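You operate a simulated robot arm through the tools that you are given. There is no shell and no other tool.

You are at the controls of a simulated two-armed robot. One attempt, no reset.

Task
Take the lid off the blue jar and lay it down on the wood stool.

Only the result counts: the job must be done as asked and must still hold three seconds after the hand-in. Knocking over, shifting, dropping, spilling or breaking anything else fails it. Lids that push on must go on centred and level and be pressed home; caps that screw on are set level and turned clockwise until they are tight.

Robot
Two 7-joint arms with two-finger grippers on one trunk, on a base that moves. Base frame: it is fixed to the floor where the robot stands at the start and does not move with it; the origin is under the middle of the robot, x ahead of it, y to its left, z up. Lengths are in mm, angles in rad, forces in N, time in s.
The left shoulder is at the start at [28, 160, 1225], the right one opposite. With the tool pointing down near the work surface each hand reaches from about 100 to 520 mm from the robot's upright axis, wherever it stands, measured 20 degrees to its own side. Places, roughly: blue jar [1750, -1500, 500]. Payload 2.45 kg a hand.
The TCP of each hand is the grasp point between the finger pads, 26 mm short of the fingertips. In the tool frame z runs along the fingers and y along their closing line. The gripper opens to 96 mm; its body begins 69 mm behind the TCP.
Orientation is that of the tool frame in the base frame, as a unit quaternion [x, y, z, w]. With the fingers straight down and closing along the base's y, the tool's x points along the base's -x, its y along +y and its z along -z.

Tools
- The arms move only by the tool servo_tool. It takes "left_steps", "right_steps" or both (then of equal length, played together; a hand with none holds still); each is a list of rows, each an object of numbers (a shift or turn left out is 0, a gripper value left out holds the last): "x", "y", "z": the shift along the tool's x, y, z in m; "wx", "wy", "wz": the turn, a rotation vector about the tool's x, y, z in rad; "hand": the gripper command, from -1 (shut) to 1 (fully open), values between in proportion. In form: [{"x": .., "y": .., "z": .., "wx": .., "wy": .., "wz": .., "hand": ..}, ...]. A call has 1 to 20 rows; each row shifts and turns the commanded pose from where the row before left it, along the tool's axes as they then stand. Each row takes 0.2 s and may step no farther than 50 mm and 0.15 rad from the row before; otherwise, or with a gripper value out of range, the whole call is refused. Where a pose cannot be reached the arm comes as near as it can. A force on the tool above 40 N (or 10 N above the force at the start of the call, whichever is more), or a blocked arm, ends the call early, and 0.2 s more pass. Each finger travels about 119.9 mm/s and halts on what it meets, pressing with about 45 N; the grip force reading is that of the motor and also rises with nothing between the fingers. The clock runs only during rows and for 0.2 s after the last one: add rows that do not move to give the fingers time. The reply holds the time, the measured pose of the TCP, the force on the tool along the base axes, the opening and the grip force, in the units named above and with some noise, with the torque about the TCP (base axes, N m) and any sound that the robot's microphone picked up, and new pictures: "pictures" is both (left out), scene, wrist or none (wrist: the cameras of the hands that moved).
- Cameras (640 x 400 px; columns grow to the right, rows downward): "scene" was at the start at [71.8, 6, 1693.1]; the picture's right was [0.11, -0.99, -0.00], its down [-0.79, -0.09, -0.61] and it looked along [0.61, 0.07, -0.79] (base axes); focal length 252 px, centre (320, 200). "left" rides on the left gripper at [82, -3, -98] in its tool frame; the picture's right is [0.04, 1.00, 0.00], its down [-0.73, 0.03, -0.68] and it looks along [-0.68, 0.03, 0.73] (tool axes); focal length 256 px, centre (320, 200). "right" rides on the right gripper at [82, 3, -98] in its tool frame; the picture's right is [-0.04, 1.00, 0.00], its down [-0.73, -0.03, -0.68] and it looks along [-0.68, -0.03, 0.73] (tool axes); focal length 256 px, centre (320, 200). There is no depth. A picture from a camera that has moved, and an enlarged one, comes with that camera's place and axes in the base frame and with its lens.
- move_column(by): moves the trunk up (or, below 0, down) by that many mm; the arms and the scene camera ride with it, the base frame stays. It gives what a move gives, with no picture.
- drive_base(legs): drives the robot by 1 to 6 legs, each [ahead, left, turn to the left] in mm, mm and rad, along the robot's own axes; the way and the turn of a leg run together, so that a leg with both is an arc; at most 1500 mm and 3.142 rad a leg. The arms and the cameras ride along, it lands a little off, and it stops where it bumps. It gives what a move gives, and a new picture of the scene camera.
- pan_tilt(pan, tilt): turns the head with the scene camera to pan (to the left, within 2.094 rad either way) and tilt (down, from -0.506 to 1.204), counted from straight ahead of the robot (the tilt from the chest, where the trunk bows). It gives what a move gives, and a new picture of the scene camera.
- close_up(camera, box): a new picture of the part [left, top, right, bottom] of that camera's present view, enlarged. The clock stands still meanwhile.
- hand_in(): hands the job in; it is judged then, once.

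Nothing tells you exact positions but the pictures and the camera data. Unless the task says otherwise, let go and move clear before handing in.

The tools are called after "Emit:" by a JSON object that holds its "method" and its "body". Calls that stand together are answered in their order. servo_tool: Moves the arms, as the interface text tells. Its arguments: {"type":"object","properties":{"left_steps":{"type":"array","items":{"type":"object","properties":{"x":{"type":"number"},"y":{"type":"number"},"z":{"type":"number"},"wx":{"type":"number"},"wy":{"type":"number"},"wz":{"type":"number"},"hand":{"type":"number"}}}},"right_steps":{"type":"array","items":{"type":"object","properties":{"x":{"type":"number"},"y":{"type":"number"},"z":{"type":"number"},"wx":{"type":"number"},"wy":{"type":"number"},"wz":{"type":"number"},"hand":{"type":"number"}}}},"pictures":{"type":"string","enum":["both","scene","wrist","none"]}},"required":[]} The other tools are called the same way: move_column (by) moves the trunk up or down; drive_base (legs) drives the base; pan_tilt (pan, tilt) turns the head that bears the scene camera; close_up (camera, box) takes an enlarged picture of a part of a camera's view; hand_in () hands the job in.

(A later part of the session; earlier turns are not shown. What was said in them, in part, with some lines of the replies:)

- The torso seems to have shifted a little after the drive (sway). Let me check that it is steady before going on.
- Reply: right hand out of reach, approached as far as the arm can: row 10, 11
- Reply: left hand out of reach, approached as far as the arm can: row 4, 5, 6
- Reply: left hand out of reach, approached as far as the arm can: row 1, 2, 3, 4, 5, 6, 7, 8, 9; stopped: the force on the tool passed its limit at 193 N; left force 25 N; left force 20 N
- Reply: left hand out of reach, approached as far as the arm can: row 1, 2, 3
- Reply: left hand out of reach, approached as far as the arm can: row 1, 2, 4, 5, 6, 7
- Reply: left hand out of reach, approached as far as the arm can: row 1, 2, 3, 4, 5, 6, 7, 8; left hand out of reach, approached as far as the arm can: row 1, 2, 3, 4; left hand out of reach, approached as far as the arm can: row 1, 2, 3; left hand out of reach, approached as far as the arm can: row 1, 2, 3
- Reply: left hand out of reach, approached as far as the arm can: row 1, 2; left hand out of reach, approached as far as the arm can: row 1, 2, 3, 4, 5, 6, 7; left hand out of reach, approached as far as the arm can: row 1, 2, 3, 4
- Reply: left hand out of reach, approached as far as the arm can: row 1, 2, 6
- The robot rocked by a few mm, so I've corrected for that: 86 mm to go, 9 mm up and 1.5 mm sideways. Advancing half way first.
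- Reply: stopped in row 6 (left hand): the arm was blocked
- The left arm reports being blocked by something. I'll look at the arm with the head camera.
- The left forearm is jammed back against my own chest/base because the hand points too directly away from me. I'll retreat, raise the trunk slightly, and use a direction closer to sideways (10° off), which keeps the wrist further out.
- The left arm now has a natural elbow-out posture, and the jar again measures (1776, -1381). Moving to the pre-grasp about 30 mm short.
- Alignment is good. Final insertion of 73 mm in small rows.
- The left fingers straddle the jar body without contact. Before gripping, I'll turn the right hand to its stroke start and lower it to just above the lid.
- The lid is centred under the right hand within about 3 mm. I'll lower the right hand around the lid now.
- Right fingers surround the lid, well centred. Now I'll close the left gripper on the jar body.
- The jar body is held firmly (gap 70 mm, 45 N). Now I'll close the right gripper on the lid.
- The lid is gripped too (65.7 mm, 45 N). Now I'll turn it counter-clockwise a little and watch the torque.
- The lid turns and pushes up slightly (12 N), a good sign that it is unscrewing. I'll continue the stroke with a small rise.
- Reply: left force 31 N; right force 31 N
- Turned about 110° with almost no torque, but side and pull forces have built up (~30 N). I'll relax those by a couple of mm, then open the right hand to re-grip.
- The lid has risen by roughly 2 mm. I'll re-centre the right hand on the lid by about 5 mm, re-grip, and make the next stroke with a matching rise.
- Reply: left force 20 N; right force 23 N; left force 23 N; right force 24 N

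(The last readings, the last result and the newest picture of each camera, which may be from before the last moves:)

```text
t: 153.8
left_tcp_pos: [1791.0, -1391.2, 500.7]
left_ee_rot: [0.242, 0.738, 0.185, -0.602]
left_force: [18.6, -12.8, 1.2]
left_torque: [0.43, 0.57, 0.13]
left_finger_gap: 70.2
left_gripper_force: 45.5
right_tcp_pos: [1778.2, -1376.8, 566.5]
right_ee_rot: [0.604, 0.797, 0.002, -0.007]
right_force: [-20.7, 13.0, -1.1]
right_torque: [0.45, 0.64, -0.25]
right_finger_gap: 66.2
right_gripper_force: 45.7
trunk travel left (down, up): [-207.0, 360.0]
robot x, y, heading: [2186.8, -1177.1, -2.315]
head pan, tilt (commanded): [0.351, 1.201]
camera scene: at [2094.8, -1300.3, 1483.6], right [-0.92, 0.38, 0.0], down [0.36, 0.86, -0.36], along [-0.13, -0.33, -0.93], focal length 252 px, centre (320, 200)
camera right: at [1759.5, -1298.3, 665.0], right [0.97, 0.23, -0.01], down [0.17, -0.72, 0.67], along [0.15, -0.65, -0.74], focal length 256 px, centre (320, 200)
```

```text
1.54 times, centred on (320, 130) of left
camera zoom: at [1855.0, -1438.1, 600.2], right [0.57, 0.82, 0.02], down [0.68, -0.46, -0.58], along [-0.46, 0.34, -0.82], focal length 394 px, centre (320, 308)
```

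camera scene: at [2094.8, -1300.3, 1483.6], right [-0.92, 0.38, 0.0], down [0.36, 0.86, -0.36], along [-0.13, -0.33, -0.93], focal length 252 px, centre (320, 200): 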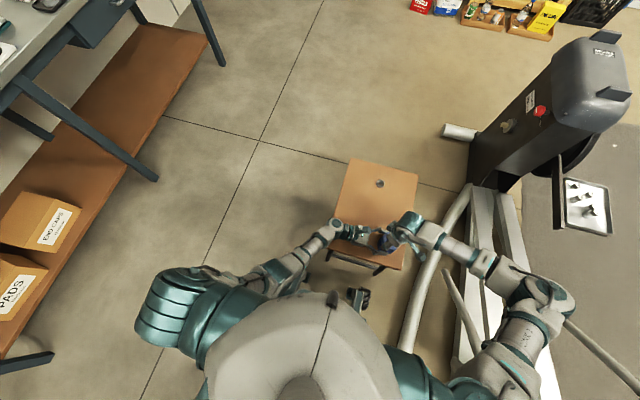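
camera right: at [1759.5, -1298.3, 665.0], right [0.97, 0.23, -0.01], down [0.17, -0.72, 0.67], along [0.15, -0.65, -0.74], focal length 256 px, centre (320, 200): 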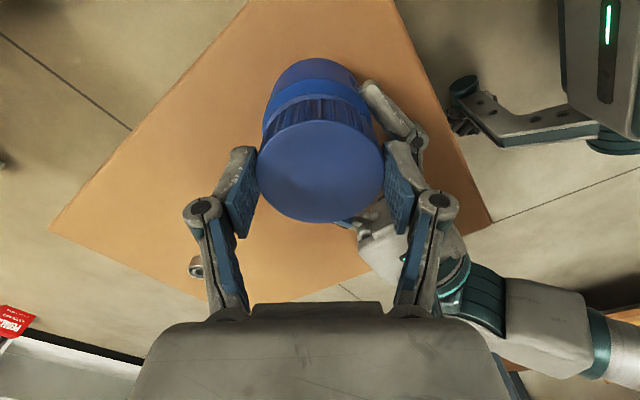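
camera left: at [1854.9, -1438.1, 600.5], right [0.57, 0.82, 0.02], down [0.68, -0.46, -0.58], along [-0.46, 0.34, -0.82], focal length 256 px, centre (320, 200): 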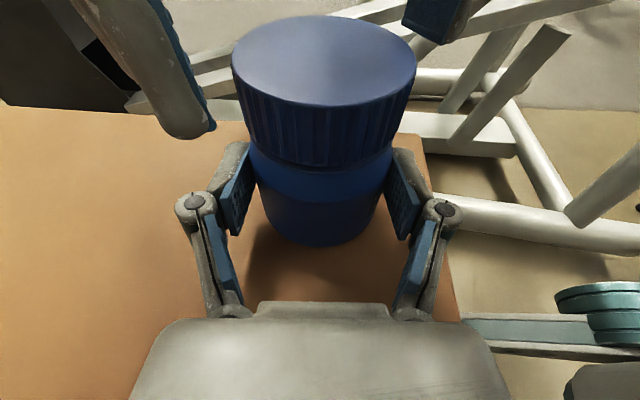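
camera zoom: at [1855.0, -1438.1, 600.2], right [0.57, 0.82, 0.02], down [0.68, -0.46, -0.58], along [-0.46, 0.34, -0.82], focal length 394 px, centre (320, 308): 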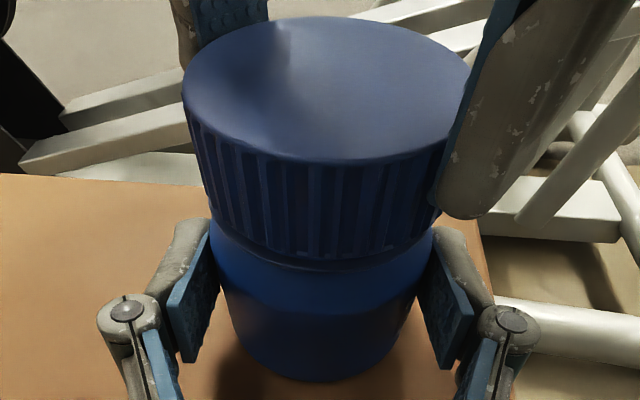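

The lid turns with very little torque; total about 216° so far. I'll open, swing back, and re-grip for the next stroke.

Emit:
{"method": "servo_tool", "body": {"right_steps": [{"hand": 0.8}, {"hand": 0.8}, {"wz": 0.134}, {"wz": 0.134}, {"wz": 0.134}, {"wz": 0.134}, {"wz": 0.134}, {"wz": 0.134}, {"wz": 0.134}, {"wz": 0.134}, {"wz": 0.134}, {"wz": 0.134}, {"wz": 0.134}, {"wz": 0.134}, {"wz": 0.134}, {"wz": 0.134}, {}, {"hand": -1}, {}, {}], "pictures": "wrist"}}

```text
t: 158.0
left_tcp_pos: [1790.9, -1391.2, 499.0]
left_ee_rot: [0.242, 0.738, 0.185, -0.602]
left_force: [-0.9, 3.4, -1.1]
left_torque: [-0.33, -0.03, -0.02]
left_finger_gap: 69.7
left_gripper_force: 45.1
right_tcp_pos: [1778.5, -1378.5, 567.1]
right_ee_rot: [1.0, -0.018, -0.004, -0.004]
right_force: [0.5, -4.4, 4.5]
right_torque: [-0.03, -0.09, 0.0]
right_finger_gap: 65.9
right_gripper_force: 45.8
trunk travel left (down, up): [-207.0, 360.0]
robot x, y, heading: [2186.7, -1174.3, -2.312]
head pan, tilt (commanded): [0.351, 1.201]
camera right: at [1860.6, -1384.6, 664.5], right [-0.07, -1.0, -0.01], down [-0.73, 0.05, 0.68], along [-0.68, 0.05, -0.73], focal length 256 px, centre (320, 200)
```

right: 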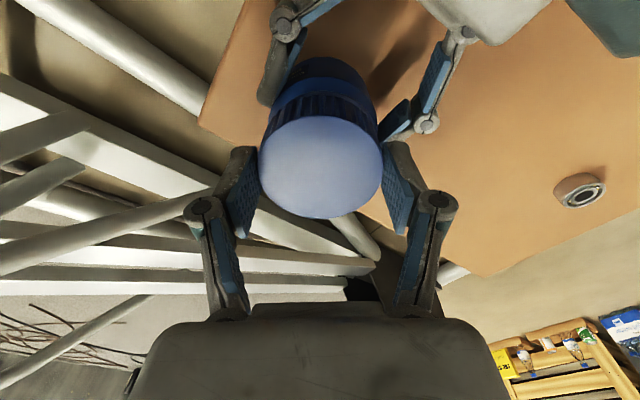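

Emit:
{"method": "servo_tool", "body": {"right_steps": [{"wz": -0.11, "z": -6e-05}, {"wz": -0.11, "z": -6e-05}, {"wz": -0.11, "z": -6e-05}, {"wz": -0.11, "z": -6e-05}, {"wz": -0.11, "z": -6e-05}, {"wz": -0.11, "z": -6e-05}, {"wz": -0.11, "z": -6e-05}, {"wz": -0.11, "z": -6e-05}, {"wz": -0.11, "z": -6e-05}, {"wz": -0.11, "z": -6e-05}, {"wz": -0.11, "z": -6e-05}, {"wz": -0.11, "z": -6e-05}, {"wz": -0.11, "z": -6e-05}, {"wz": -0.11, "z": -6e-05}, {"wz": -0.11, "z": -6e-05}, {"wz": -0.11, "z": -6e-05}, {"wz": -0.11, "z": -6e-05}, {}, {}], "pictures": "wrist"}}

Emit:
{"method": "close_up", "body": {"camera": "left", "box": [200, 0, 440, 260]}}

```text
t: 162.0
left_tcp_pos: [1791.7, -1389.5, 500.9]
left_ee_rot: [0.242, 0.738, 0.185, -0.602]
left_force: [10.7, -0.4, 1.0]
left_torque: [-0.04, 0.36, -0.14]
left_finger_gap: 69.9
left_gripper_force: 44.7
right_tcp_pos: [1778.3, -1376.8, 568.3]
right_ee_rot: [0.607, 0.795, 0.001, -0.006]
right_force: [-10.5, -0.8, -2.5]
right_torque: [-0.03, 0.37, 0.03]
right_finger_gap: 65.7
right_gripper_force: 45.4
trunk travel left (down, up): [-207.0, 360.0]
robot x, y, heading: [2185.0, -1174.0, -2.318]
head pan, tilt (commanded): [0.351, 1.201]
camera right: at [1759.8, -1298.5, 667.4], right [0.97, 0.22, -0.01], down [0.17, -0.72, 0.67], along [0.15, -0.66, -0.74], focal length 256 px, centre (320, 200)
```

right: 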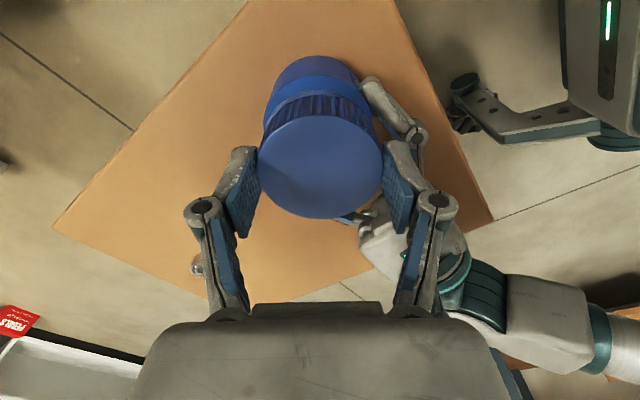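

```text
1.54 times, centred on (320, 130) of left
camera zoom: at [1854.9, -1437.7, 600.2], right [0.57, 0.82, 0.02], down [0.68, -0.46, -0.58], along [-0.46, 0.35, -0.82], focal length 394 px, centre (320, 308)
```

zoom: 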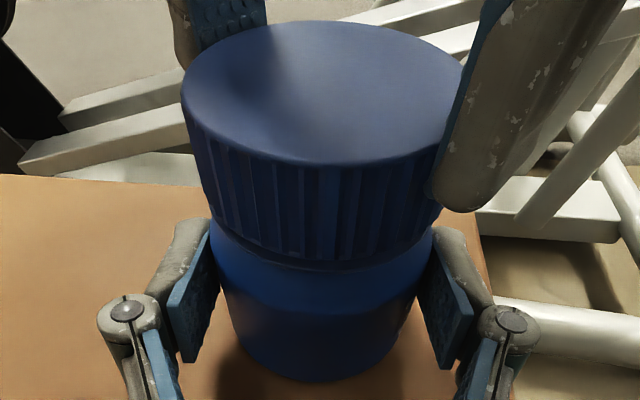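

Emit:
{"method": "close_up", "body": {"camera": "left", "box": [256, 130, 384, 210]}}

Emit:
{"method": "close_up", "body": {"camera": "right", "box": [240, 50, 400, 150]}}

```text
5.00 times, centred on (320, 170) of left
camera zoom: at [1854.9, -1437.7, 600.2], right [0.57, 0.82, 0.02], down [0.68, -0.46, -0.58], along [-0.46, 0.35, -0.82], focal length 1280 px, centre (320, 350)
```

zoom: 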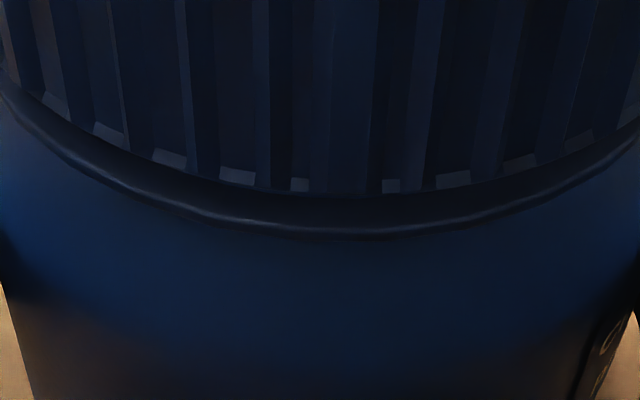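

```text
4.00 times, centred on (320, 100) of right
camera zoom: at [1759.8, -1298.5, 667.4], right [0.97, 0.22, -0.01], down [0.17, -0.72, 0.67], along [0.15, -0.66, -0.74], focal length 1024 px, centre (320, 600)
```

zoom: 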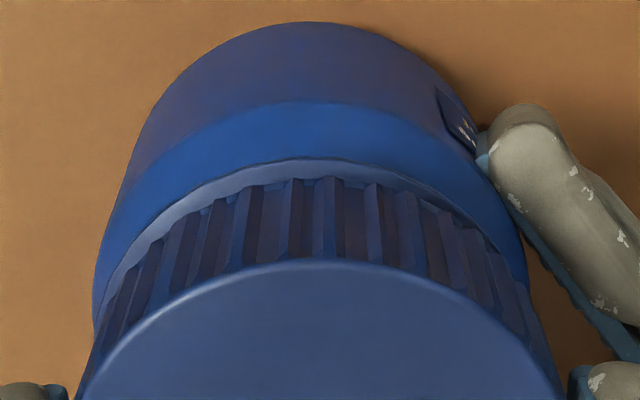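

The jar itself has not rotated (label still at the same place), and the lid turns freely; I've done about 323° total. I'll do another stroke, gripping slightly deeper.

Emit:
{"method": "servo_tool", "body": {"right_steps": [{"hand": 0.8}, {"hand": 0.8}, {"wz": 0.134, "z": 0.001}, {"wz": 0.134, "z": 0.001}, {"wz": 0.134, "z": 0.001}, {"wz": 0.134, "z": 0.001}, {"wz": 0.134}, {"wz": 0.134}, {"wz": 0.134}, {"wz": 0.134}, {"wz": 0.134}, {"wz": 0.134}, {"wz": 0.134}, {"wz": 0.134}, {"wz": 0.134}, {"wz": 0.134}, {}, {"hand": -1}, {}, {}], "pictures": "wrist"}}

Emit:
{"method": "close_up", "body": {"camera": "left", "box": [200, 0, 440, 260]}}

```text
t: 166.2
left_tcp_pos: [1791.4, -1389.8, 498.9]
left_ee_rot: [0.242, 0.739, 0.184, -0.602]
left_force: [-2.6, 1.8, 0.2]
left_torque: [-0.37, -0.14, -0.01]
left_finger_gap: 69.7
left_gripper_force: 45.1
right_tcp_pos: [1778.2, -1378.8, 564.9]
right_ee_rot: [1.0, -0.02, -0.004, -0.004]
right_force: [-0.1, -3.5, 6.6]
right_torque: [0.06, -0.02, -0.02]
right_finger_gap: 66.4
right_gripper_force: 45.0
trunk travel left (down, up): [-207.0, 360.0]
robot x, y, heading: [2186.8, -1175.8, -2.313]
head pan, tilt (commanded): [0.351, 1.201]
camera right: at [1860.0, -1385.5, 661.9], right [-0.08, -1.0, -0.01], down [-0.73, 0.05, 0.68], along [-0.68, 0.06, -0.73], focal length 256 px, centre (320, 200)
```

right: 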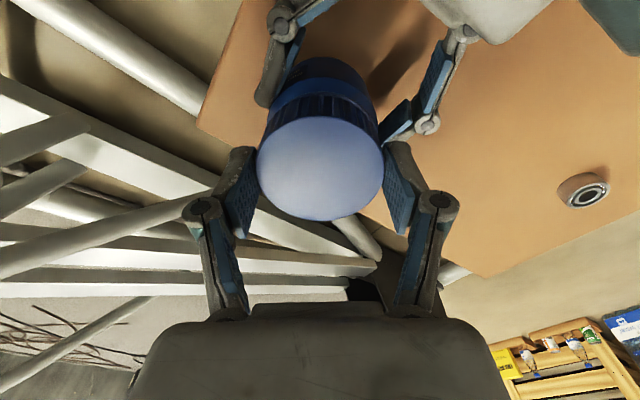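

```text
1.54 times, centred on (320, 130) of left
camera zoom: at [1854.9, -1437.7, 600.3], right [0.57, 0.82, 0.02], down [0.68, -0.46, -0.58], along [-0.46, 0.34, -0.82], focal length 394 px, centre (320, 308)
```

zoom: 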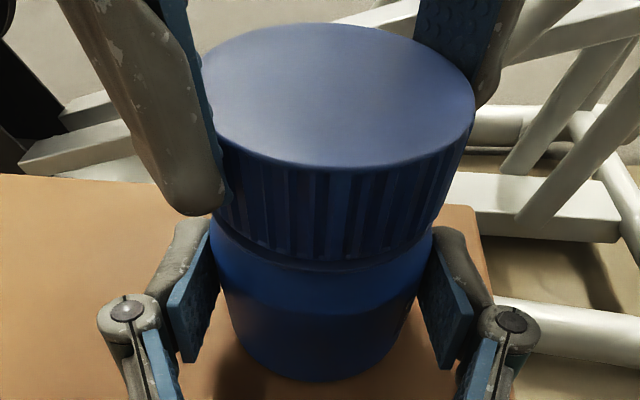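

The lid height relative to the jar hasn't clearly changed, so I want to verify that the lid really turns with my fingers. I'll compare rib positions before and after a small turn.

Emit:
{"method": "close_up", "body": {"camera": "left", "box": [256, 100, 384, 180]}}

Emit:
{"method": "servo_tool", "body": {"right_steps": [{"wz": -0.04}, {"wz": -0.04}, {}], "pictures": "none"}}

Emit:
{"method": "close_up", "body": {"camera": "left", "box": [256, 100, 384, 180]}}

```text
5.00 times, centred on (320, 140) of left
camera zoom: at [1854.9, -1437.7, 600.3], right [0.57, 0.82, 0.02], down [0.68, -0.46, -0.58], along [-0.46, 0.34, -0.82], focal length 1280 px, centre (320, 500)
```

zoom: 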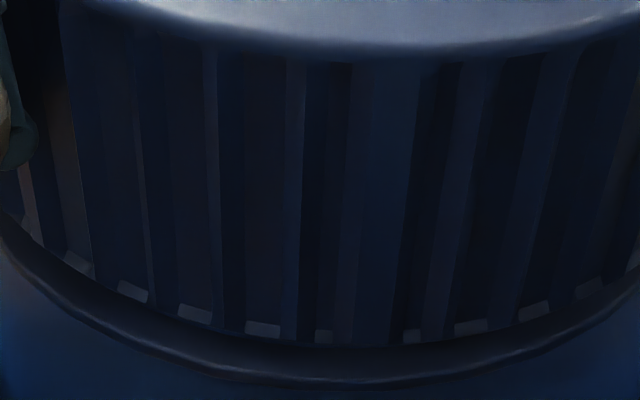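

```text
t: 167.0
left_tcp_pos: [1791.7, -1390.7, 499.8]
left_ee_rot: [0.242, 0.739, 0.185, -0.602]
left_force: [-1.1, 4.1, 0.5]
left_torque: [-0.48, -0.08, -0.11]
left_finger_gap: 70.2
left_gripper_force: 45.0
right_tcp_pos: [1778.9, -1378.9, 564.8]
right_ee_rot: [1.0, 0.02, -0.003, -0.004]
right_force: [-0.2, -6.2, 3.9]
right_torque: [-0.02, 0.02, 0.1]
right_finger_gap: 66.7
right_gripper_force: 45.3
trunk travel left (down, up): [-207.0, 360.0]
robot x, y, heading: [2189.4, -1175.7, -2.318]
head pan, tilt (commanded): [0.351, 1.201]
```

```text
5.00 times, centred on (320, 140) of left
camera zoom: at [1855.0, -1437.7, 600.3], right [0.57, 0.82, 0.02], down [0.68, -0.46, -0.58], along [-0.46, 0.34, -0.82], focal length 1280 px, centre (320, 500)
```

zoom: 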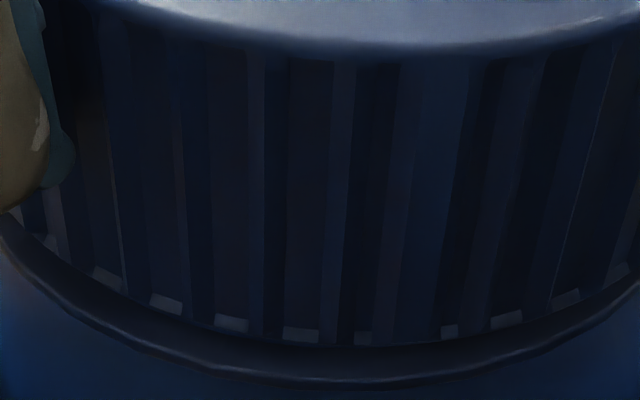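

The ribs do move with my fingers. To be sure the jar isn't turning along in the left grip, I'll check the label on the body before and after a bigger turn.

Emit:
{"method": "close_up", "body": {"camera": "left", "box": [240, 165, 400, 255]}}

Emit:
{"method": "servo_tool", "body": {"right_steps": [{"wz": -0.11}, {"wz": -0.11}, {"wz": -0.11}, {"wz": -0.11}, {"wz": -0.11}, {}], "pictures": "none"}}

Emit:
{"method": "close_up", "body": {"camera": "left", "box": [240, 165, 400, 255]}}

```text
4.00 times, centred on (320, 210) of left
camera zoom: at [1855.0, -1437.7, 600.3], right [0.57, 0.82, 0.02], down [0.68, -0.46, -0.58], along [-0.46, 0.34, -0.82], focal length 1024 px, centre (320, 160)
```

zoom: 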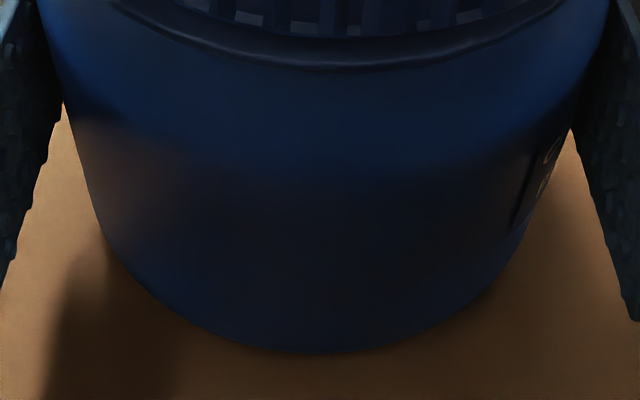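

```text
t: 168.4
left_tcp_pos: [1792.3, -1390.0, 500.3]
left_ee_rot: [0.242, 0.739, 0.185, -0.602]
left_force: [-2.6, 4.3, -1.7]
left_torque: [-0.06, -0.63, -0.01]
left_finger_gap: 69.9
left_gripper_force: 44.8
right_tcp_pos: [1778.9, -1376.3, 564.3]
right_ee_rot: [0.956, 0.292, -0.002, -0.005]
right_force: [2.5, -0.6, 9.5]
right_torque: [0.13, 0.19, 0.02]
right_finger_gap: 66.5
right_gripper_force: 45.4
trunk travel left (down, up): [-207.0, 360.0]
robot x, y, heading: [2189.2, -1175.6, -2.311]
head pan, tilt (commanded): [0.351, 1.201]
```

```text
4.00 times, centred on (320, 210) of left
camera zoom: at [1855.1, -1437.7, 600.3], right [0.57, 0.82, 0.02], down [0.68, -0.46, -0.58], along [-0.46, 0.34, -0.82], focal length 1024 px, centre (320, 160)
```

zoom: 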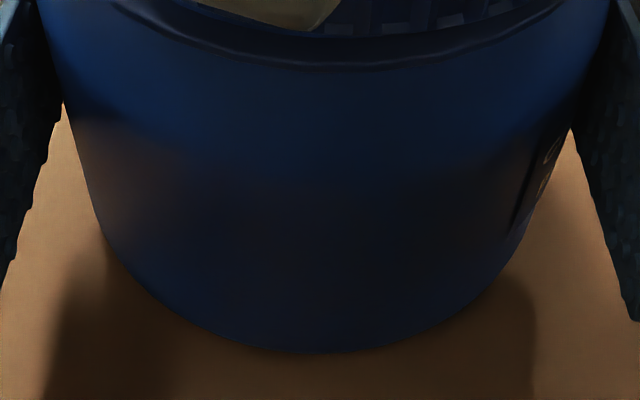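

The jar stays put while the lid turns – about 360° so far. I'll do a gentle pull test (2 mm up) to see whether the lid is already free.

Emit:
{"method": "servo_tool", "body": {"right_steps": [{"z": -0.001}, {"z": -0.001}, {}], "pictures": "none"}}

```text
t: 169.2
left_tcp_pos: [1790.6, -1388.9, 500.1]
left_ee_rot: [0.241, 0.739, 0.183, -0.602]
left_force: [-3.0, 3.4, 0.1]
left_torque: [-0.23, -0.14, -0.07]
left_finger_gap: 69.9
left_gripper_force: 45.2
right_tcp_pos: [1778.0, -1377.3, 566.1]
right_ee_rot: [0.957, 0.29, -0.002, -0.005]
right_force: [1.7, -2.6, -1.5]
right_torque: [0.02, -0.03, 0.09]
right_finger_gap: 66.6
right_gripper_force: 45.2
trunk travel left (down, up): [-207.0, 360.0]
robot x, y, heading: [2190.5, -1174.7, -2.32]
head pan, tilt (commanded): [0.351, 1.201]
```

Emit:
{"method": "servo_tool", "body": {"right_steps": [{"z": -0.001}, {"z": -0.001}, {}], "pictures": "none"}}

Emit:
{"method": "close_up", "body": {"camera": "left", "box": [240, 90, 400, 190]}}

```text
t: 170.0
left_tcp_pos: [1790.7, -1390.2, 500.1]
left_ee_rot: [0.242, 0.738, 0.184, -0.602]
left_force: [-0.6, 2.5, -0.5]
left_torque: [-0.08, -0.06, 0.0]
left_finger_gap: 69.9
left_gripper_force: 45.1
right_tcp_pos: [1777.3, -1377.2, 567.7]
right_ee_rot: [0.957, 0.29, -0.002, -0.005]
right_force: [0.4, -1.6, -0.2]
right_torque: [-0.03, -0.01, 0.0]
right_finger_gap: 66.6
right_gripper_force: 45.1
trunk travel left (down, up): [-207.0, 360.0]
robot x, y, heading: [2188.4, -1173.9, -2.316]
head pan, tilt (commanded): [0.351, 1.201]
```

```text
4.00 times, centred on (320, 140) of left
camera zoom: at [1854.8, -1438.1, 600.3], right [0.57, 0.82, 0.02], down [0.68, -0.46, -0.58], along [-0.46, 0.34, -0.82], focal length 1024 px, centre (320, 440)
```

zoom: 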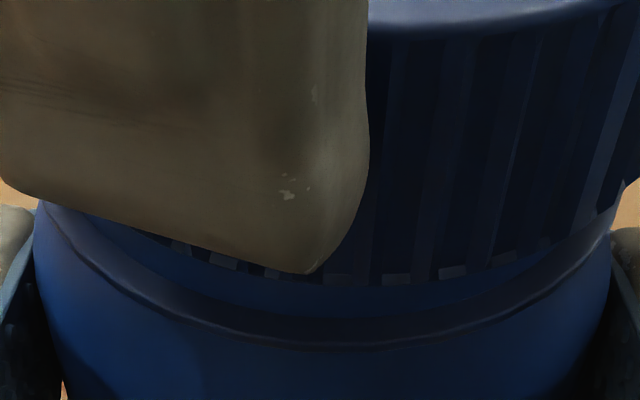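

The force is zero and a gap shows: the lid has come free. I'll lift it straight up slowly.

Emit:
{"method": "servo_tool", "body": {"right_steps": [{"z": -0.003}, {"z": -0.003}, {"z": -0.004}, {"z": -0.004}, {"z": -0.005}, {"z": -0.005}, {"z": -0.006}, {"z": -0.008}, {"z": -0.01}, {"z": -0.01}, {"z": -0.01}, {"z": -0.01}, {}], "pictures": "both"}}

Emit:
{"method": "close_up", "body": {"camera": "left", "box": [200, 0, 440, 260]}}

```text
t: 172.8
left_tcp_pos: [1790.8, -1390.6, 499.7]
left_ee_rot: [0.242, 0.738, 0.185, -0.602]
left_force: [0.2, -1.0, 1.0]
left_torque: [0.01, -0.06, -0.01]
left_finger_gap: 70.1
left_gripper_force: 45.0
right_tcp_pos: [1778.5, -1377.8, 645.2]
right_ee_rot: [0.957, 0.29, -0.001, -0.005]
right_force: [-0.2, 0.3, 0.4]
right_torque: [-0.04, -0.01, 0.02]
right_finger_gap: 66.6
right_gripper_force: 44.9
trunk travel left (down, up): [-207.0, 360.0]
robot x, y, heading: [2186.0, -1175.1, -2.317]
head pan, tilt (commanded): [0.351, 1.201]
camera scene: at [2095.1, -1300.5, 1483.6], right [-0.92, 0.38, 0.0], down [0.36, 0.86, -0.36], along [-0.14, -0.33, -0.93], focal length 252 px, centre (320, 200)
camera right: at [1849.0, -1335.9, 744.0], right [0.52, -0.85, -0.01], down [-0.62, -0.39, 0.68], along [-0.58, -0.35, -0.73], focal length 256 px, centre (320, 200)
```

scene: 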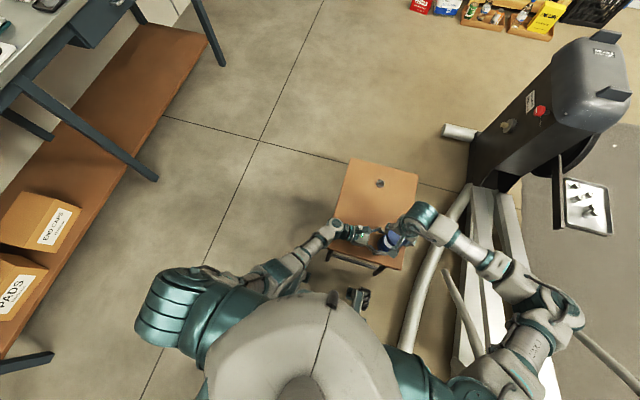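
right: 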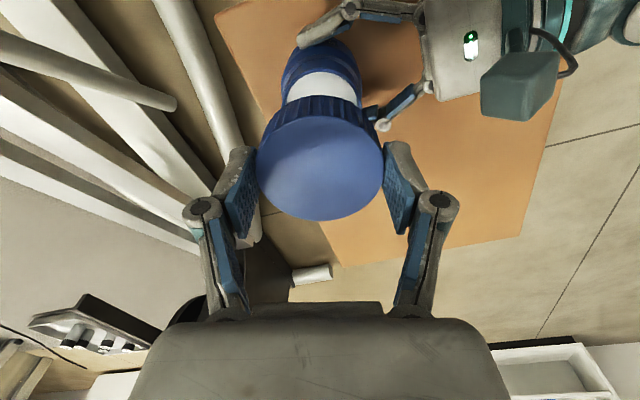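

```text
1.54 times, centred on (320, 130) of left
camera zoom: at [1854.9, -1438.0, 600.3], right [0.57, 0.82, 0.02], down [0.68, -0.46, -0.58], along [-0.46, 0.34, -0.82], focal length 394 px, centre (320, 308)
```

zoom: 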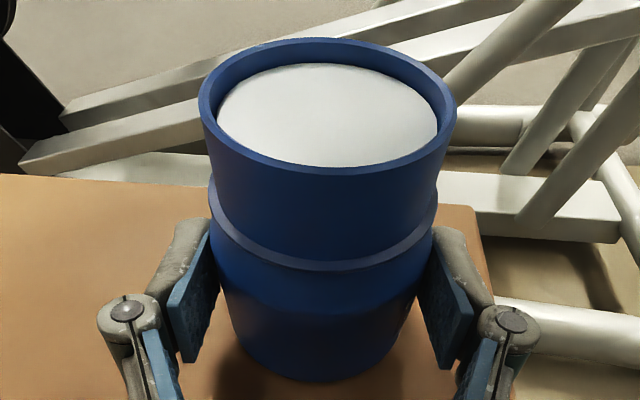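

The lid is off and the jar (with its white contents) stands upright in the left grip. Now I'll open the left hand and back it away from the jar.

Emit:
{"method": "servo_tool", "body": {"left_steps": [{"hand": 0.2}, {"hand": 0.6}, {"hand": 1.0}, {"hand": 1.0}, {"hand": 1.0}], "pictures": "wrist"}}

```text
t: 174.0
left_tcp_pos: [1792.3, -1390.0, 499.3]
left_ee_rot: [0.242, 0.738, 0.185, -0.602]
left_force: [-0.1, 0.1, -0.2]
left_torque: [0.01, 0.0, 0.03]
left_finger_gap: 96.1
left_gripper_force: 0.2
right_tcp_pos: [1779.8, -1377.6, 645.9]
right_ee_rot: [0.957, 0.291, -0.002, -0.005]
right_force: [0.8, 0.0, 0.1]
right_torque: [-0.02, -0.01, 0.0]
right_finger_gap: 66.5
right_gripper_force: 45.0
trunk travel left (down, up): [-207.0, 360.0]
robot x, y, heading: [2188.9, -1179.7, -2.314]
head pan, tilt (commanded): [0.351, 1.201]
camera left: at [1854.9, -1437.9, 600.3], right [0.57, 0.82, 0.02], down [0.68, -0.46, -0.58], along [-0.46, 0.34, -0.82], focal length 256 px, centre (320, 200)
```

left: 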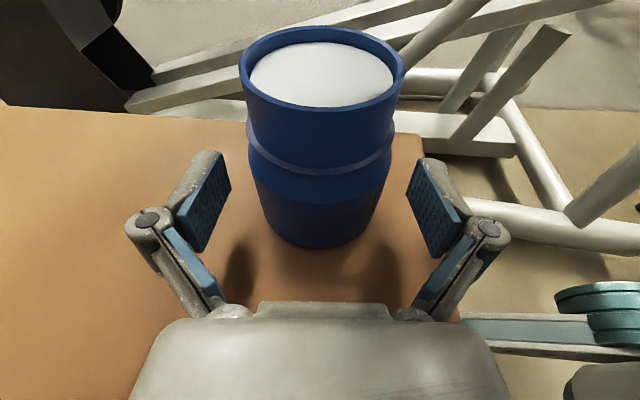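

The jar stands free and upright. Backing the left hand straight out along its approach line.

Emit:
{"method": "servo_tool", "body": {"left_steps": [{"z": -0.01}, {"z": -0.012}, {"z": -0.015}, {"z": -0.015}, {"z": -0.015}, {"z": -0.018}, {"z": -0.018}, {"z": -0.018}, {}], "pictures": "wrist"}}

```text
t: 176.0
left_tcp_pos: [1886.8, -1458.9, 526.5]
left_ee_rot: [0.242, 0.738, 0.184, -0.602]
left_force: [0.0, -1.2, -0.9]
left_torque: [-0.01, -0.02, 0.0]
left_finger_gap: 96.1
left_gripper_force: 0.0
right_tcp_pos: [1779.2, -1378.4, 644.8]
right_ee_rot: [0.957, 0.291, -0.001, -0.005]
right_force: [0.0, 0.2, -0.4]
right_torque: [0.01, -0.02, -0.02]
right_finger_gap: 66.5
right_gripper_force: 44.7
trunk travel left (down, up): [-207.0, 360.0]
robot x, y, heading: [2188.8, -1176.8, -2.313]
head pan, tilt (commanded): [0.351, 1.201]
camera left: at [1951.7, -1505.7, 626.6], right [0.57, 0.82, 0.02], down [0.68, -0.46, -0.58], along [-0.46, 0.34, -0.82], focal length 256 px, centre (320, 200)
```

left: 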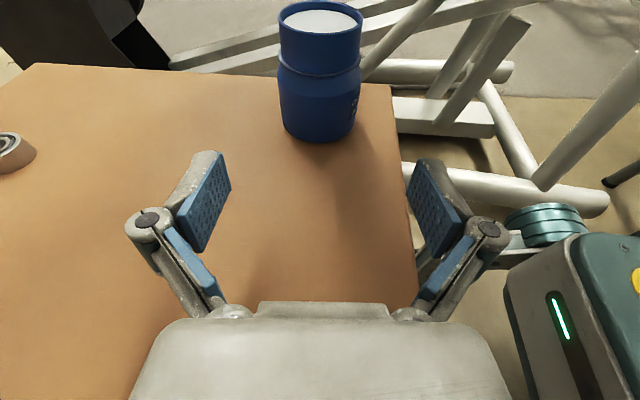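

Emit:
{"method": "servo_tool", "body": {"left_steps": [{"z": -0.018, "x": 0.006}, {"z": -0.018, "x": 0.006}, {"z": -0.018, "x": 0.006}, {"z": -0.018, "x": 0.006}, {"z": -0.018, "x": 0.006}, {"z": -0.018, "x": 0.006}, {"z": -0.018, "x": 0.006}, {"z": -0.018, "x": 0.006}, {"z": -0.018, "x": 0.006}, {}], "pictures": "both"}}

```text
t: 178.2
left_tcp_pos: [2010.8, -1543.3, 614.8]
left_ee_rot: [0.241, 0.738, 0.185, -0.603]
left_force: [0.2, -0.1, -0.5]
left_torque: [-0.02, 0.03, 0.02]
left_finger_gap: 95.8
left_gripper_force: 0.0
right_tcp_pos: [1780.3, -1378.3, 646.1]
right_ee_rot: [0.957, 0.29, -0.002, -0.006]
right_force: [0.4, -0.2, -0.5]
right_torque: [0.01, 0.01, 0.03]
right_finger_gap: 66.5
right_gripper_force: 44.9
trunk travel left (down, up): [-207.0, 360.0]
robot x, y, heading: [2187.7, -1175.1, -2.313]
head pan, tilt (commanded): [0.351, 1.201]
camera scene: at [2097.0, -1301.7, 1483.6], right [-0.92, 0.38, 0.0], down [0.36, 0.86, -0.36], along [-0.14, -0.33, -0.93], focal length 252 px, centre (320, 200)
camera left: at [2073.9, -1590.5, 714.4], right [0.57, 0.82, 0.02], down [0.68, -0.46, -0.58], along [-0.46, 0.35, -0.82], focal length 256 px, centre (320, 200)
```

scene: 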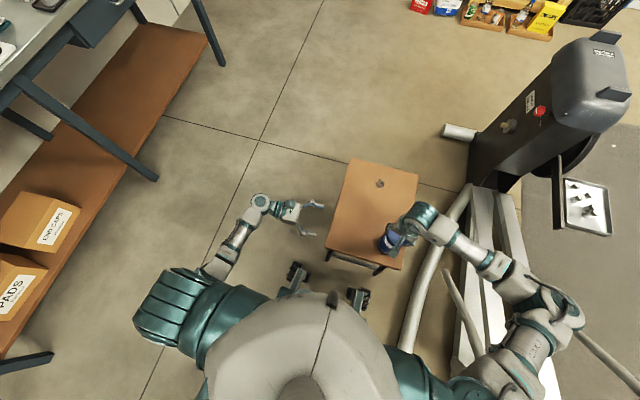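
left: 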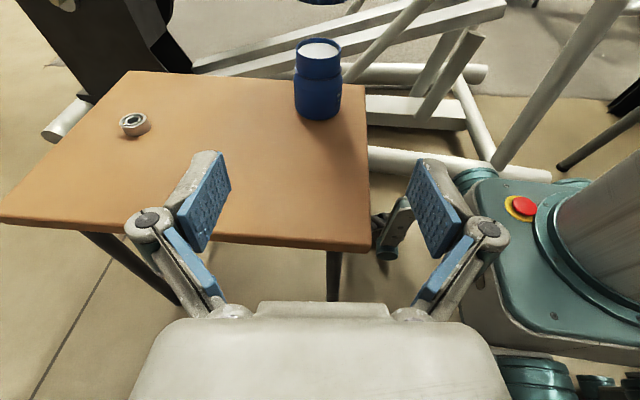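

Left hand is clear. I'll move it back a bit more and carry the lid sideways to a free patch of the stool, about 145 mm from the jar (around s-mid, toward the aisle edge).

Emit:
{"method": "servo_tool", "body": {"left_steps": [{"z": -0.014}, {"z": -0.014}, {"z": -0.014}, {"z": -0.014}, {"z": -0.014}, {"z": -0.014}, {"z": -0.014}, {}], "right_steps": [{"x": 0.001, "y": 0.015}, {"x": 0.002, "y": 0.02}, {"x": 0.002, "y": 0.022}, {"x": 0.002, "y": 0.022}, {"x": 0.002, "y": 0.022}, {"x": 0.002, "y": 0.022}, {"x": 0.0026, "y": 0.019}, {}], "pictures": "both"}}

```text
t: 180.0
left_tcp_pos: [2089.9, -1598.8, 633.1]
left_ee_rot: [0.241, 0.738, 0.184, -0.603]
left_force: [0.8, -0.2, 1.1]
left_torque: [-0.01, 0.0, 0.03]
left_finger_gap: 95.9
left_gripper_force: 0.0
right_tcp_pos: [1869.6, -1489.6, 644.1]
right_ee_rot: [0.957, 0.291, -0.002, -0.005]
right_force: [-0.5, 0.0, -0.1]
right_torque: [-0.01, 0.01, 0.01]
right_finger_gap: 66.2
right_gripper_force: 44.6
trunk travel left (down, up): [-207.0, 360.0]
robot x, y, heading: [2188.1, -1174.4, -2.317]
head pan, tilt (commanded): [0.351, 1.201]
camera scene: at [2098.9, -1303.6, 1483.5], right [-0.92, 0.38, 0.0], down [0.36, 0.86, -0.36], along [-0.14, -0.33, -0.93], focal length 252 px, centre (320, 200)
camera right: at [1939.8, -1447.7, 741.7], right [0.52, -0.85, -0.01], down [-0.62, -0.39, 0.68], along [-0.59, -0.35, -0.73], focal length 256 px, centre (320, 200)
camera left: at [2153.2, -1646.0, 733.4], right [0.57, 0.82, 0.02], down [0.68, -0.46, -0.58], along [-0.47, 0.35, -0.82], focal length 256 px, centre (320, 200)
```

scene: 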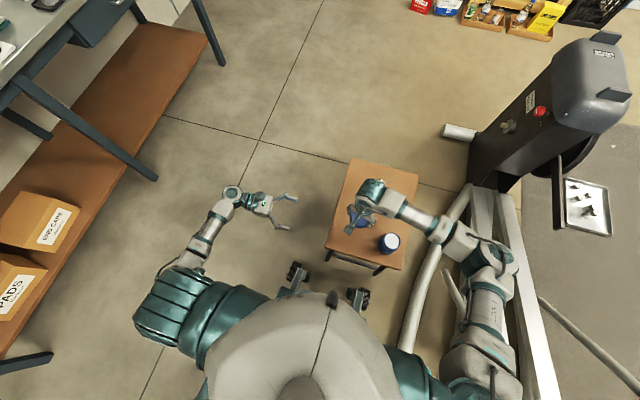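
right: 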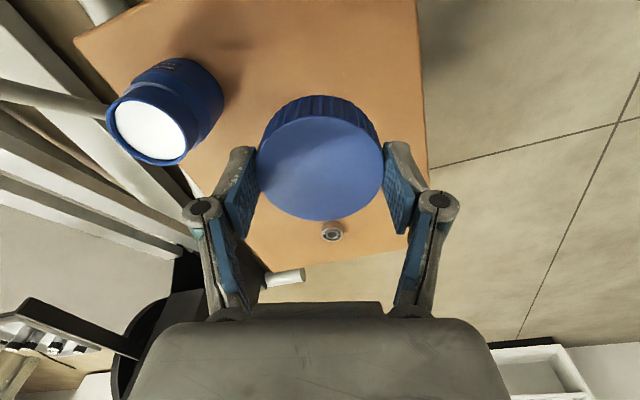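
left: 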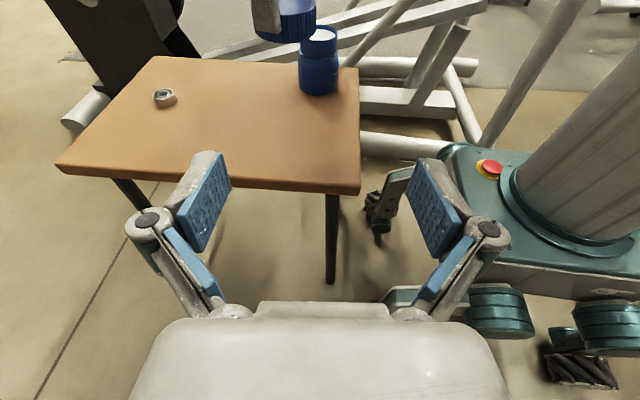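

The lid is over a clear patch of the stool, about 100 mm from the near edge and well away from the jar and nut. Lowering most of the way.

Emit:
{"method": "servo_tool", "body": {"right_steps": [{"z": 0.014}, {"z": 0.014}, {"z": 0.014}, {"z": 0.014}, {"z": 0.014}, {"z": 0.014}, {"z": 0.014}, {"z": 0.014}, {"z": 0.01}, {}], "pictures": "both"}}

```text
t: 182.2
left_tcp_pos: [2088.8, -1598.7, 634.0]
left_ee_rot: [0.241, 0.738, 0.184, -0.603]
left_force: [-0.1, 0.4, 0.9]
left_torque: [-0.01, 0.03, 0.01]
left_finger_gap: 96.1
left_gripper_force: 0.0
right_tcp_pos: [1870.0, -1488.5, 520.6]
right_ee_rot: [0.957, 0.291, -0.003, -0.006]
right_force: [-0.4, 0.3, -0.9]
right_torque: [-0.04, 0.02, 0.02]
right_finger_gap: 66.8
right_gripper_force: 44.7
trunk travel left (down, up): [-207.0, 360.0]
robot x, y, heading: [2188.5, -1177.4, -2.315]
head pan, tilt (commanded): [0.351, 1.201]
camera scene: at [2098.8, -1303.4, 1483.5], right [-0.92, 0.38, 0.0], down [0.36, 0.86, -0.36], along [-0.14, -0.33, -0.93], focal length 252 px, centre (320, 200)
camera right: at [1939.8, -1446.8, 619.3], right [0.52, -0.85, -0.01], down [-0.62, -0.39, 0.68], along [-0.59, -0.35, -0.73], focal length 256 px, centre (320, 200)
```

scene: 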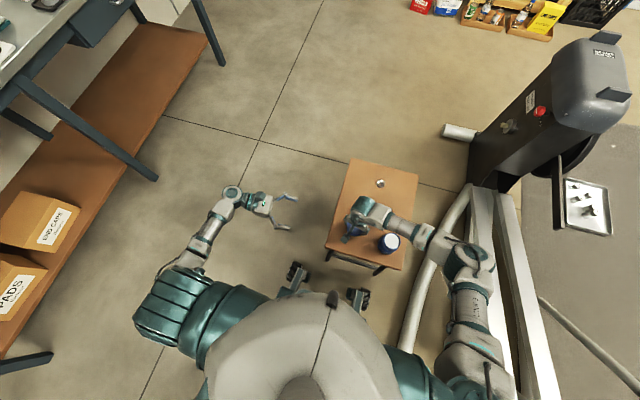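
right: 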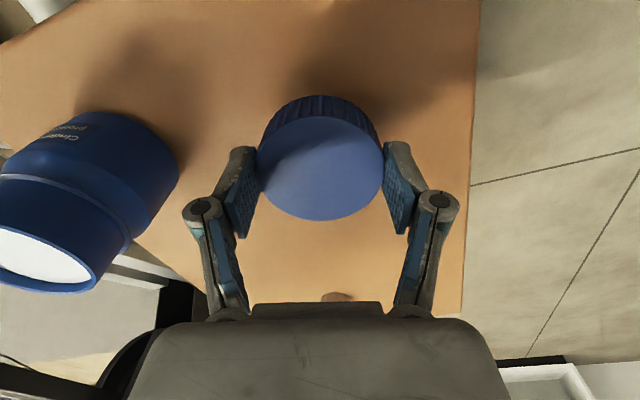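

Emit:
{"method": "servo_tool", "body": {"right_steps": [{"z": 0.004}, {"z": 0.004}, {"z": 0.004}, {}], "pictures": "none"}}

Emit:
{"method": "close_up", "body": {"camera": "left", "box": [180, 0, 420, 150]}}

```text
t: 183.2
left_tcp_pos: [2089.5, -1598.7, 633.3]
left_ee_rot: [0.242, 0.738, 0.185, -0.602]
left_force: [-0.4, -1.1, -0.3]
left_torque: [0.01, 0.04, -0.04]
left_finger_gap: 96.2
left_gripper_force: 0.1
right_tcp_pos: [1868.8, -1487.9, 510.0]
right_ee_rot: [0.957, 0.29, -0.002, -0.006]
right_force: [0.1, -0.6, -0.3]
right_torque: [0.0, 0.01, -0.03]
right_finger_gap: 66.3
right_gripper_force: 44.7
trunk travel left (down, up): [-207.0, 360.0]
robot x, y, heading: [2182.4, -1172.6, -2.314]
head pan, tilt (commanded): [0.351, 1.201]
```

```text
2.67 times, centred on (300, 75) of left
camera zoom: at [2153.1, -1645.9, 733.3], right [0.57, 0.82, 0.02], down [0.68, -0.46, -0.58], along [-0.47, 0.35, -0.81], focal length 683 px, centre (373, 533)
```

zoom: 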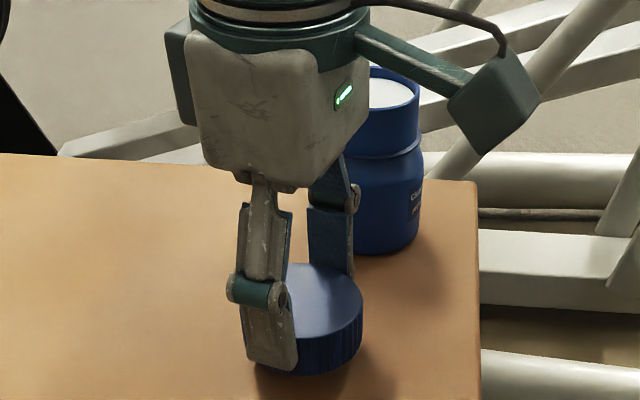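

A clear view from the left camera: the lid is level, just above the stool, with the jar standing behind. Lowering in 2 mm steps until contact.

Emit:
{"method": "servo_tool", "body": {"right_steps": [{"z": 0.002}, {"z": 0.002}, {"z": 0.002}, {}], "pictures": "none"}}

Emit:
{"method": "close_up", "body": {"camera": "left", "box": [240, 75, 360, 150]}}

```text
t: 184.2
left_tcp_pos: [2089.3, -1597.4, 633.6]
left_ee_rot: [0.242, 0.738, 0.185, -0.602]
left_force: [-0.1, -0.2, -0.3]
left_torque: [-0.04, 0.0, -0.02]
left_finger_gap: 96.1
left_gripper_force: 0.1
right_tcp_pos: [1868.1, -1487.9, 504.3]
right_ee_rot: [0.956, 0.292, -0.003, -0.005]
right_force: [0.3, 0.3, 0.2]
right_torque: [-0.02, 0.0, 0.04]
right_finger_gap: 66.5
right_gripper_force: 44.7
trunk travel left (down, up): [-207.0, 360.0]
robot x, y, heading: [2187.9, -1180.0, -2.312]
head pan, tilt (commanded): [0.351, 1.201]
```

```text
5.33 times, centred on (300, 112) of left
camera zoom: at [2153.1, -1645.9, 733.3], right [0.57, 0.82, 0.02], down [0.68, -0.46, -0.58], along [-0.47, 0.35, -0.81], focal length 1365 px, centre (427, 667)
```

zoom: 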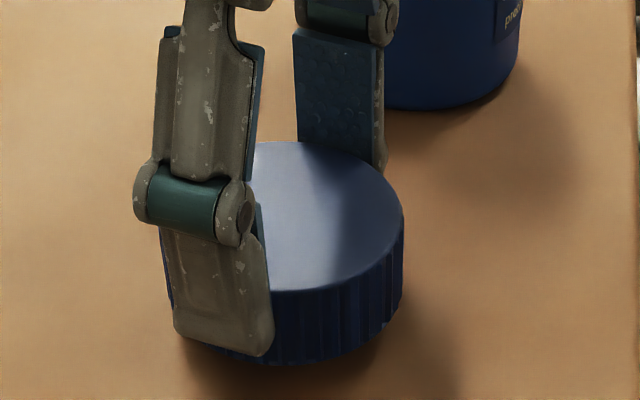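

Emit:
{"method": "servo_tool", "body": {"right_steps": [{"z": 0.0015}, {"z": 0.0015}, {}], "pictures": "none"}}

Emit:
{"method": "servo_tool", "body": {"right_steps": [{"z": 0.0015}, {}], "pictures": "none"}}

```text
t: 185.0
left_tcp_pos: [2088.6, -1598.4, 633.4]
left_ee_rot: [0.241, 0.737, 0.185, -0.603]
left_force: [-0.4, 0.2, -0.1]
left_torque: [0.0, -0.01, 0.02]
left_finger_gap: 96.2
left_gripper_force: 0.1
right_tcp_pos: [1867.9, -1488.4, 500.9]
right_ee_rot: [0.957, 0.291, -0.003, -0.005]
right_force: [0.4, 0.3, -1.1]
right_torque: [0.02, -0.01, 0.01]
right_finger_gap: 66.7
right_gripper_force: 44.4
trunk travel left (down, up): [-207.0, 360.0]
robot x, y, heading: [2185.2, -1172.1, -2.315]
head pan, tilt (commanded): [0.351, 1.201]
```

```text
t: 185.6
left_tcp_pos: [2089.6, -1598.2, 633.2]
left_ee_rot: [0.241, 0.738, 0.184, -0.603]
left_force: [0.8, 0.9, 0.8]
left_torque: [0.02, 0.0, 0.0]
left_finger_gap: 96.1
left_gripper_force: 0.0
right_tcp_pos: [1868.0, -1488.7, 498.6]
right_ee_rot: [0.957, 0.291, -0.002, -0.006]
right_force: [0.2, -0.1, 0.1]
right_torque: [0.0, 0.04, -0.01]
right_finger_gap: 66.5
right_gripper_force: 44.7
trunk travel left (down, up): [-207.0, 360.0]
robot x, y, heading: [2185.4, -1177.3, -2.314]
head pan, tilt (commanded): [0.351, 1.201]
```

Emit:
{"method": "servo_tool", "body": {"right_steps": [{"z": 0.0015}, {}], "pictures": "none"}}

Emit:
{"method": "close_up", "body": {"camera": "left", "box": [240, 75, 360, 150]}}

```text
t: 186.2
left_tcp_pos: [2088.5, -1598.3, 634.4]
left_ee_rot: [0.243, 0.737, 0.186, -0.602]
left_force: [0.0, -0.4, 0.0]
left_torque: [0.0, 0.01, -0.01]
left_finger_gap: 96.4
left_gripper_force: 0.0
right_tcp_pos: [1868.5, -1488.0, 496.6]
right_ee_rot: [0.957, 0.29, -0.002, -0.006]
right_force: [-0.2, 0.6, -0.3]
right_torque: [-0.01, 0.0, -0.03]
right_finger_gap: 66.4
right_gripper_force: 45.0
trunk travel left (down, up): [-207.0, 360.0]
robot x, y, heading: [2185.7, -1177.4, -2.315]
head pan, tilt (commanded): [0.351, 1.201]
```

```text
5.33 times, centred on (300, 112) of left
camera zoom: at [2153.1, -1645.9, 733.3], right [0.57, 0.82, 0.02], down [0.68, -0.46, -0.58], along [-0.47, 0.35, -0.81], focal length 1365 px, centre (427, 667)
```

zoom: 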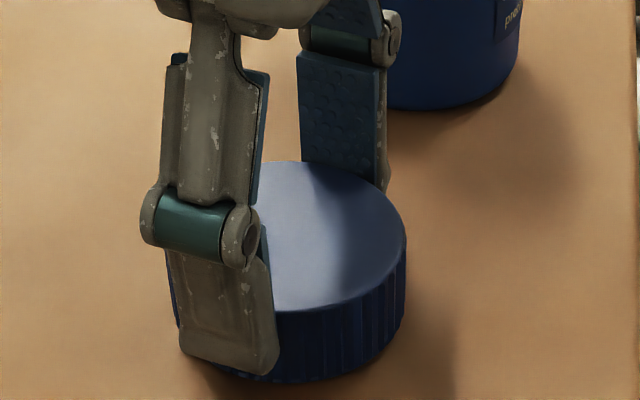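

Emit:
{"method": "servo_tool", "body": {"right_steps": [{"z": 0.0015}, {"z": 0.0015}, {}], "pictures": "none"}}

Emit:
{"method": "servo_tool", "body": {"right_steps": [{"z": 0.001}, {}], "pictures": "none"}}

```text
t: 187.0
left_tcp_pos: [2089.6, -1598.7, 632.7]
left_ee_rot: [0.241, 0.738, 0.184, -0.603]
left_force: [1.2, 1.1, -0.1]
left_torque: [-0.04, 0.01, 0.0]
left_finger_gap: 95.9
left_gripper_force: 0.0
right_tcp_pos: [1867.6, -1488.7, 493.7]
right_ee_rot: [0.957, 0.291, -0.002, -0.006]
right_force: [-0.5, 0.9, 2.6]
right_torque: [0.03, -0.1, 0.01]
right_finger_gap: 66.5
right_gripper_force: 44.6
trunk travel left (down, up): [-207.0, 360.0]
robot x, y, heading: [2184.6, -1178.2, -2.313]
head pan, tilt (commanded): [0.351, 1.201]
```

```text
t: 187.6
left_tcp_pos: [2088.6, -1597.8, 633.7]
left_ee_rot: [0.243, 0.737, 0.186, -0.603]
left_force: [0.1, -0.2, 0.2]
left_torque: [0.0, 0.0, -0.01]
left_finger_gap: 95.9
left_gripper_force: 0.0
right_tcp_pos: [1869.7, -1488.8, 494.0]
right_ee_rot: [0.957, 0.29, -0.003, -0.005]
right_force: [-3.0, 2.5, 12.4]
right_torque: [0.25, -0.29, 0.09]
right_finger_gap: 66.5
right_gripper_force: 45.0
trunk travel left (down, up): [-207.0, 360.0]
robot x, y, heading: [2190.4, -1173.6, -2.312]
head pan, tilt (commanded): [0.351, 1.201]
```

Contact: 12 N upward, so the lid rests on the stool. I'll open the right hand gently.

Emit:
{"method": "servo_tool", "body": {"right_steps": [{"hand": 0.4}, {"hand": 0.5}, {"hand": 0.65}, {"hand": 0.85}, {"hand": 1.0}, {}], "pictures": "wrist"}}

Emit:
{"method": "close_up", "body": {"camera": "left", "box": [240, 75, 360, 150]}}

```text
t: 189.0
left_tcp_pos: [2088.9, -1597.3, 634.5]
left_ee_rot: [0.242, 0.738, 0.185, -0.603]
left_force: [0.6, -0.2, -0.4]
left_torque: [0.0, 0.0, 0.0]
left_finger_gap: 95.9
left_gripper_force: 0.1
right_tcp_pos: [1869.9, -1488.6, 493.5]
right_ee_rot: [0.957, 0.291, -0.002, -0.006]
right_force: [0.3, 0.5, 0.3]
right_torque: [-0.01, 0.0, 0.0]
right_finger_gap: 96.2
right_gripper_force: 0.1
trunk travel left (down, up): [-207.0, 360.0]
robot x, y, heading: [2188.2, -1176.8, -2.316]
head pan, tilt (commanded): [0.351, 1.201]
camera right: at [1939.2, -1446.2, 592.0], right [0.52, -0.85, -0.01], down [-0.62, -0.39, 0.68], along [-0.59, -0.35, -0.73], focal length 256 px, centre (320, 200)
```

right: 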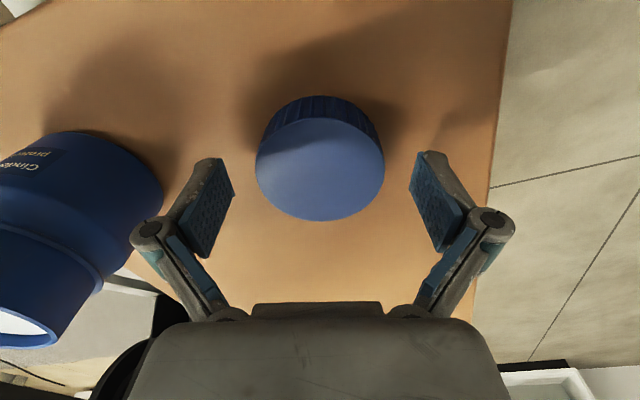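

```text
5.33 times, centred on (300, 112) of left
camera zoom: at [2153.1, -1645.9, 733.3], right [0.57, 0.82, 0.02], down [0.68, -0.46, -0.58], along [-0.47, 0.35, -0.81], focal length 1365 px, centre (427, 667)
```

zoom: 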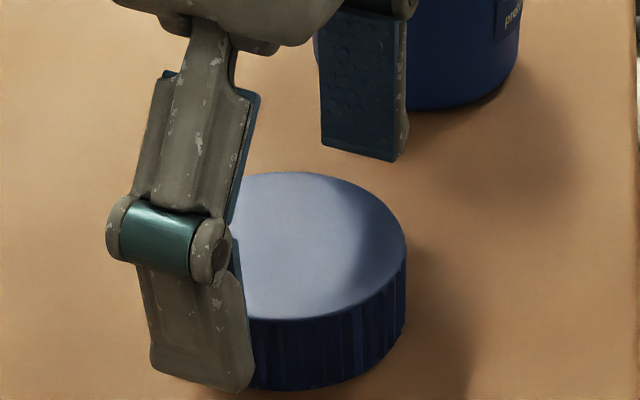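

The lid lies flat on the stool, released. Now I'll raise the right hand straight up.

Emit:
{"method": "servo_tool", "body": {"right_steps": [{"z": -0.008}, {"z": -0.01}, {"z": -0.012}, {"z": -0.015}, {"z": -0.02}, {"z": -0.02}, {"z": -0.02}, {"z": -0.02}, {"z": -0.02}, {"z": -0.02}, {}], "pictures": "both"}}

Emit:
{"method": "close_up", "body": {"camera": "left", "box": [40, 0, 400, 225]}}

```text
t: 191.4
left_tcp_pos: [2090.0, -1598.7, 633.4]
left_ee_rot: [0.242, 0.738, 0.185, -0.603]
left_force: [-0.4, 0.4, 0.2]
left_torque: [0.02, 0.01, 0.04]
left_finger_gap: 96.1
left_gripper_force: 0.0
right_tcp_pos: [1872.0, -1489.8, 659.3]
right_ee_rot: [0.957, 0.291, -0.002, -0.007]
right_force: [0.0, 0.2, 0.6]
right_torque: [-0.03, 0.02, 0.0]
right_finger_gap: 96.0
right_gripper_force: 0.1
trunk travel left (down, up): [-207.0, 360.0]
robot x, y, heading: [2187.5, -1172.8, -2.316]
head pan, tilt (commanded): [0.351, 1.201]
camera scene: at [2098.5, -1303.6, 1483.5], right [-0.92, 0.38, 0.0], down [0.36, 0.86, -0.36], along [-0.14, -0.33, -0.93], focal length 252 px, centre (320, 200)
camera right: at [1942.1, -1448.2, 757.9], right [0.52, -0.85, -0.01], down [-0.62, -0.39, 0.68], along [-0.58, -0.35, -0.73], focal length 256 px, centre (320, 200)
```

scene: 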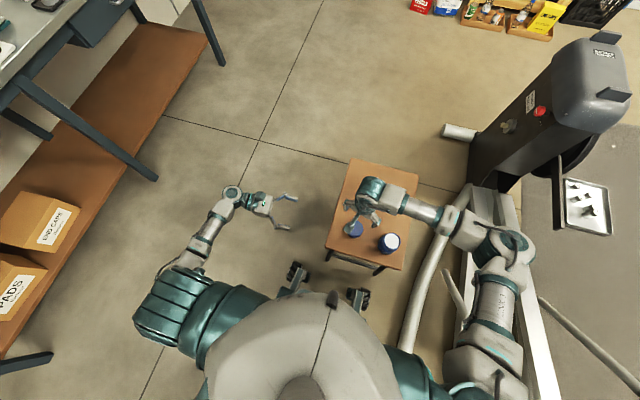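
right: 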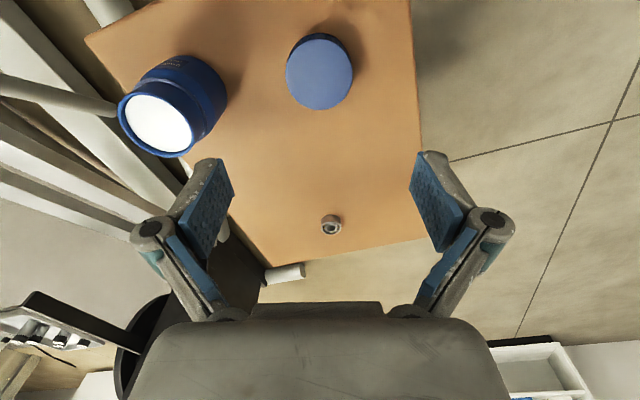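

```text
1.78 times, centred on (220, 112) of left
camera zoom: at [2153.0, -1646.0, 733.2], right [0.57, 0.82, 0.02], down [0.68, -0.46, -0.58], along [-0.47, 0.35, -0.81], focal length 455 px, centre (498, 356)
```

zoom: 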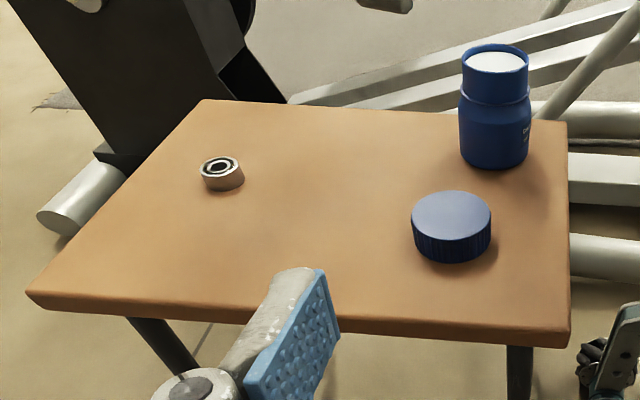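

The lid lies flat on the wood stool, the open jar stands upright in its place, and the nut is untouched. Both hands are empty and clear, so I'm handing the job in.

Emit:
{"method": "hand_in", "body": {}}

```text
The job is handed in.
```

The lid is off the blue jar and lying flat on the wood stool. I've handed the job in, but no verdict came back. The open jar stands upright where it was, with its contents undisturbed, and the small metal part on the stool did not move as far as I could tell from the pictures. Both hands are empty and clear of the stool.

The lid turned out to be a screw cap. I held the jar body with the left hand and unscrewed the cap with the right, about one full turn counter-clockwise, then lifted it off.

**Gripper press on the stool:** while I was repositioning, the left gripper was pushed down onto the stool top, and the force peaked at 193 N before the move stopped. Afterwards I saw no movement of the stool, jar or metal part in the pictures, to within a few millimetres.
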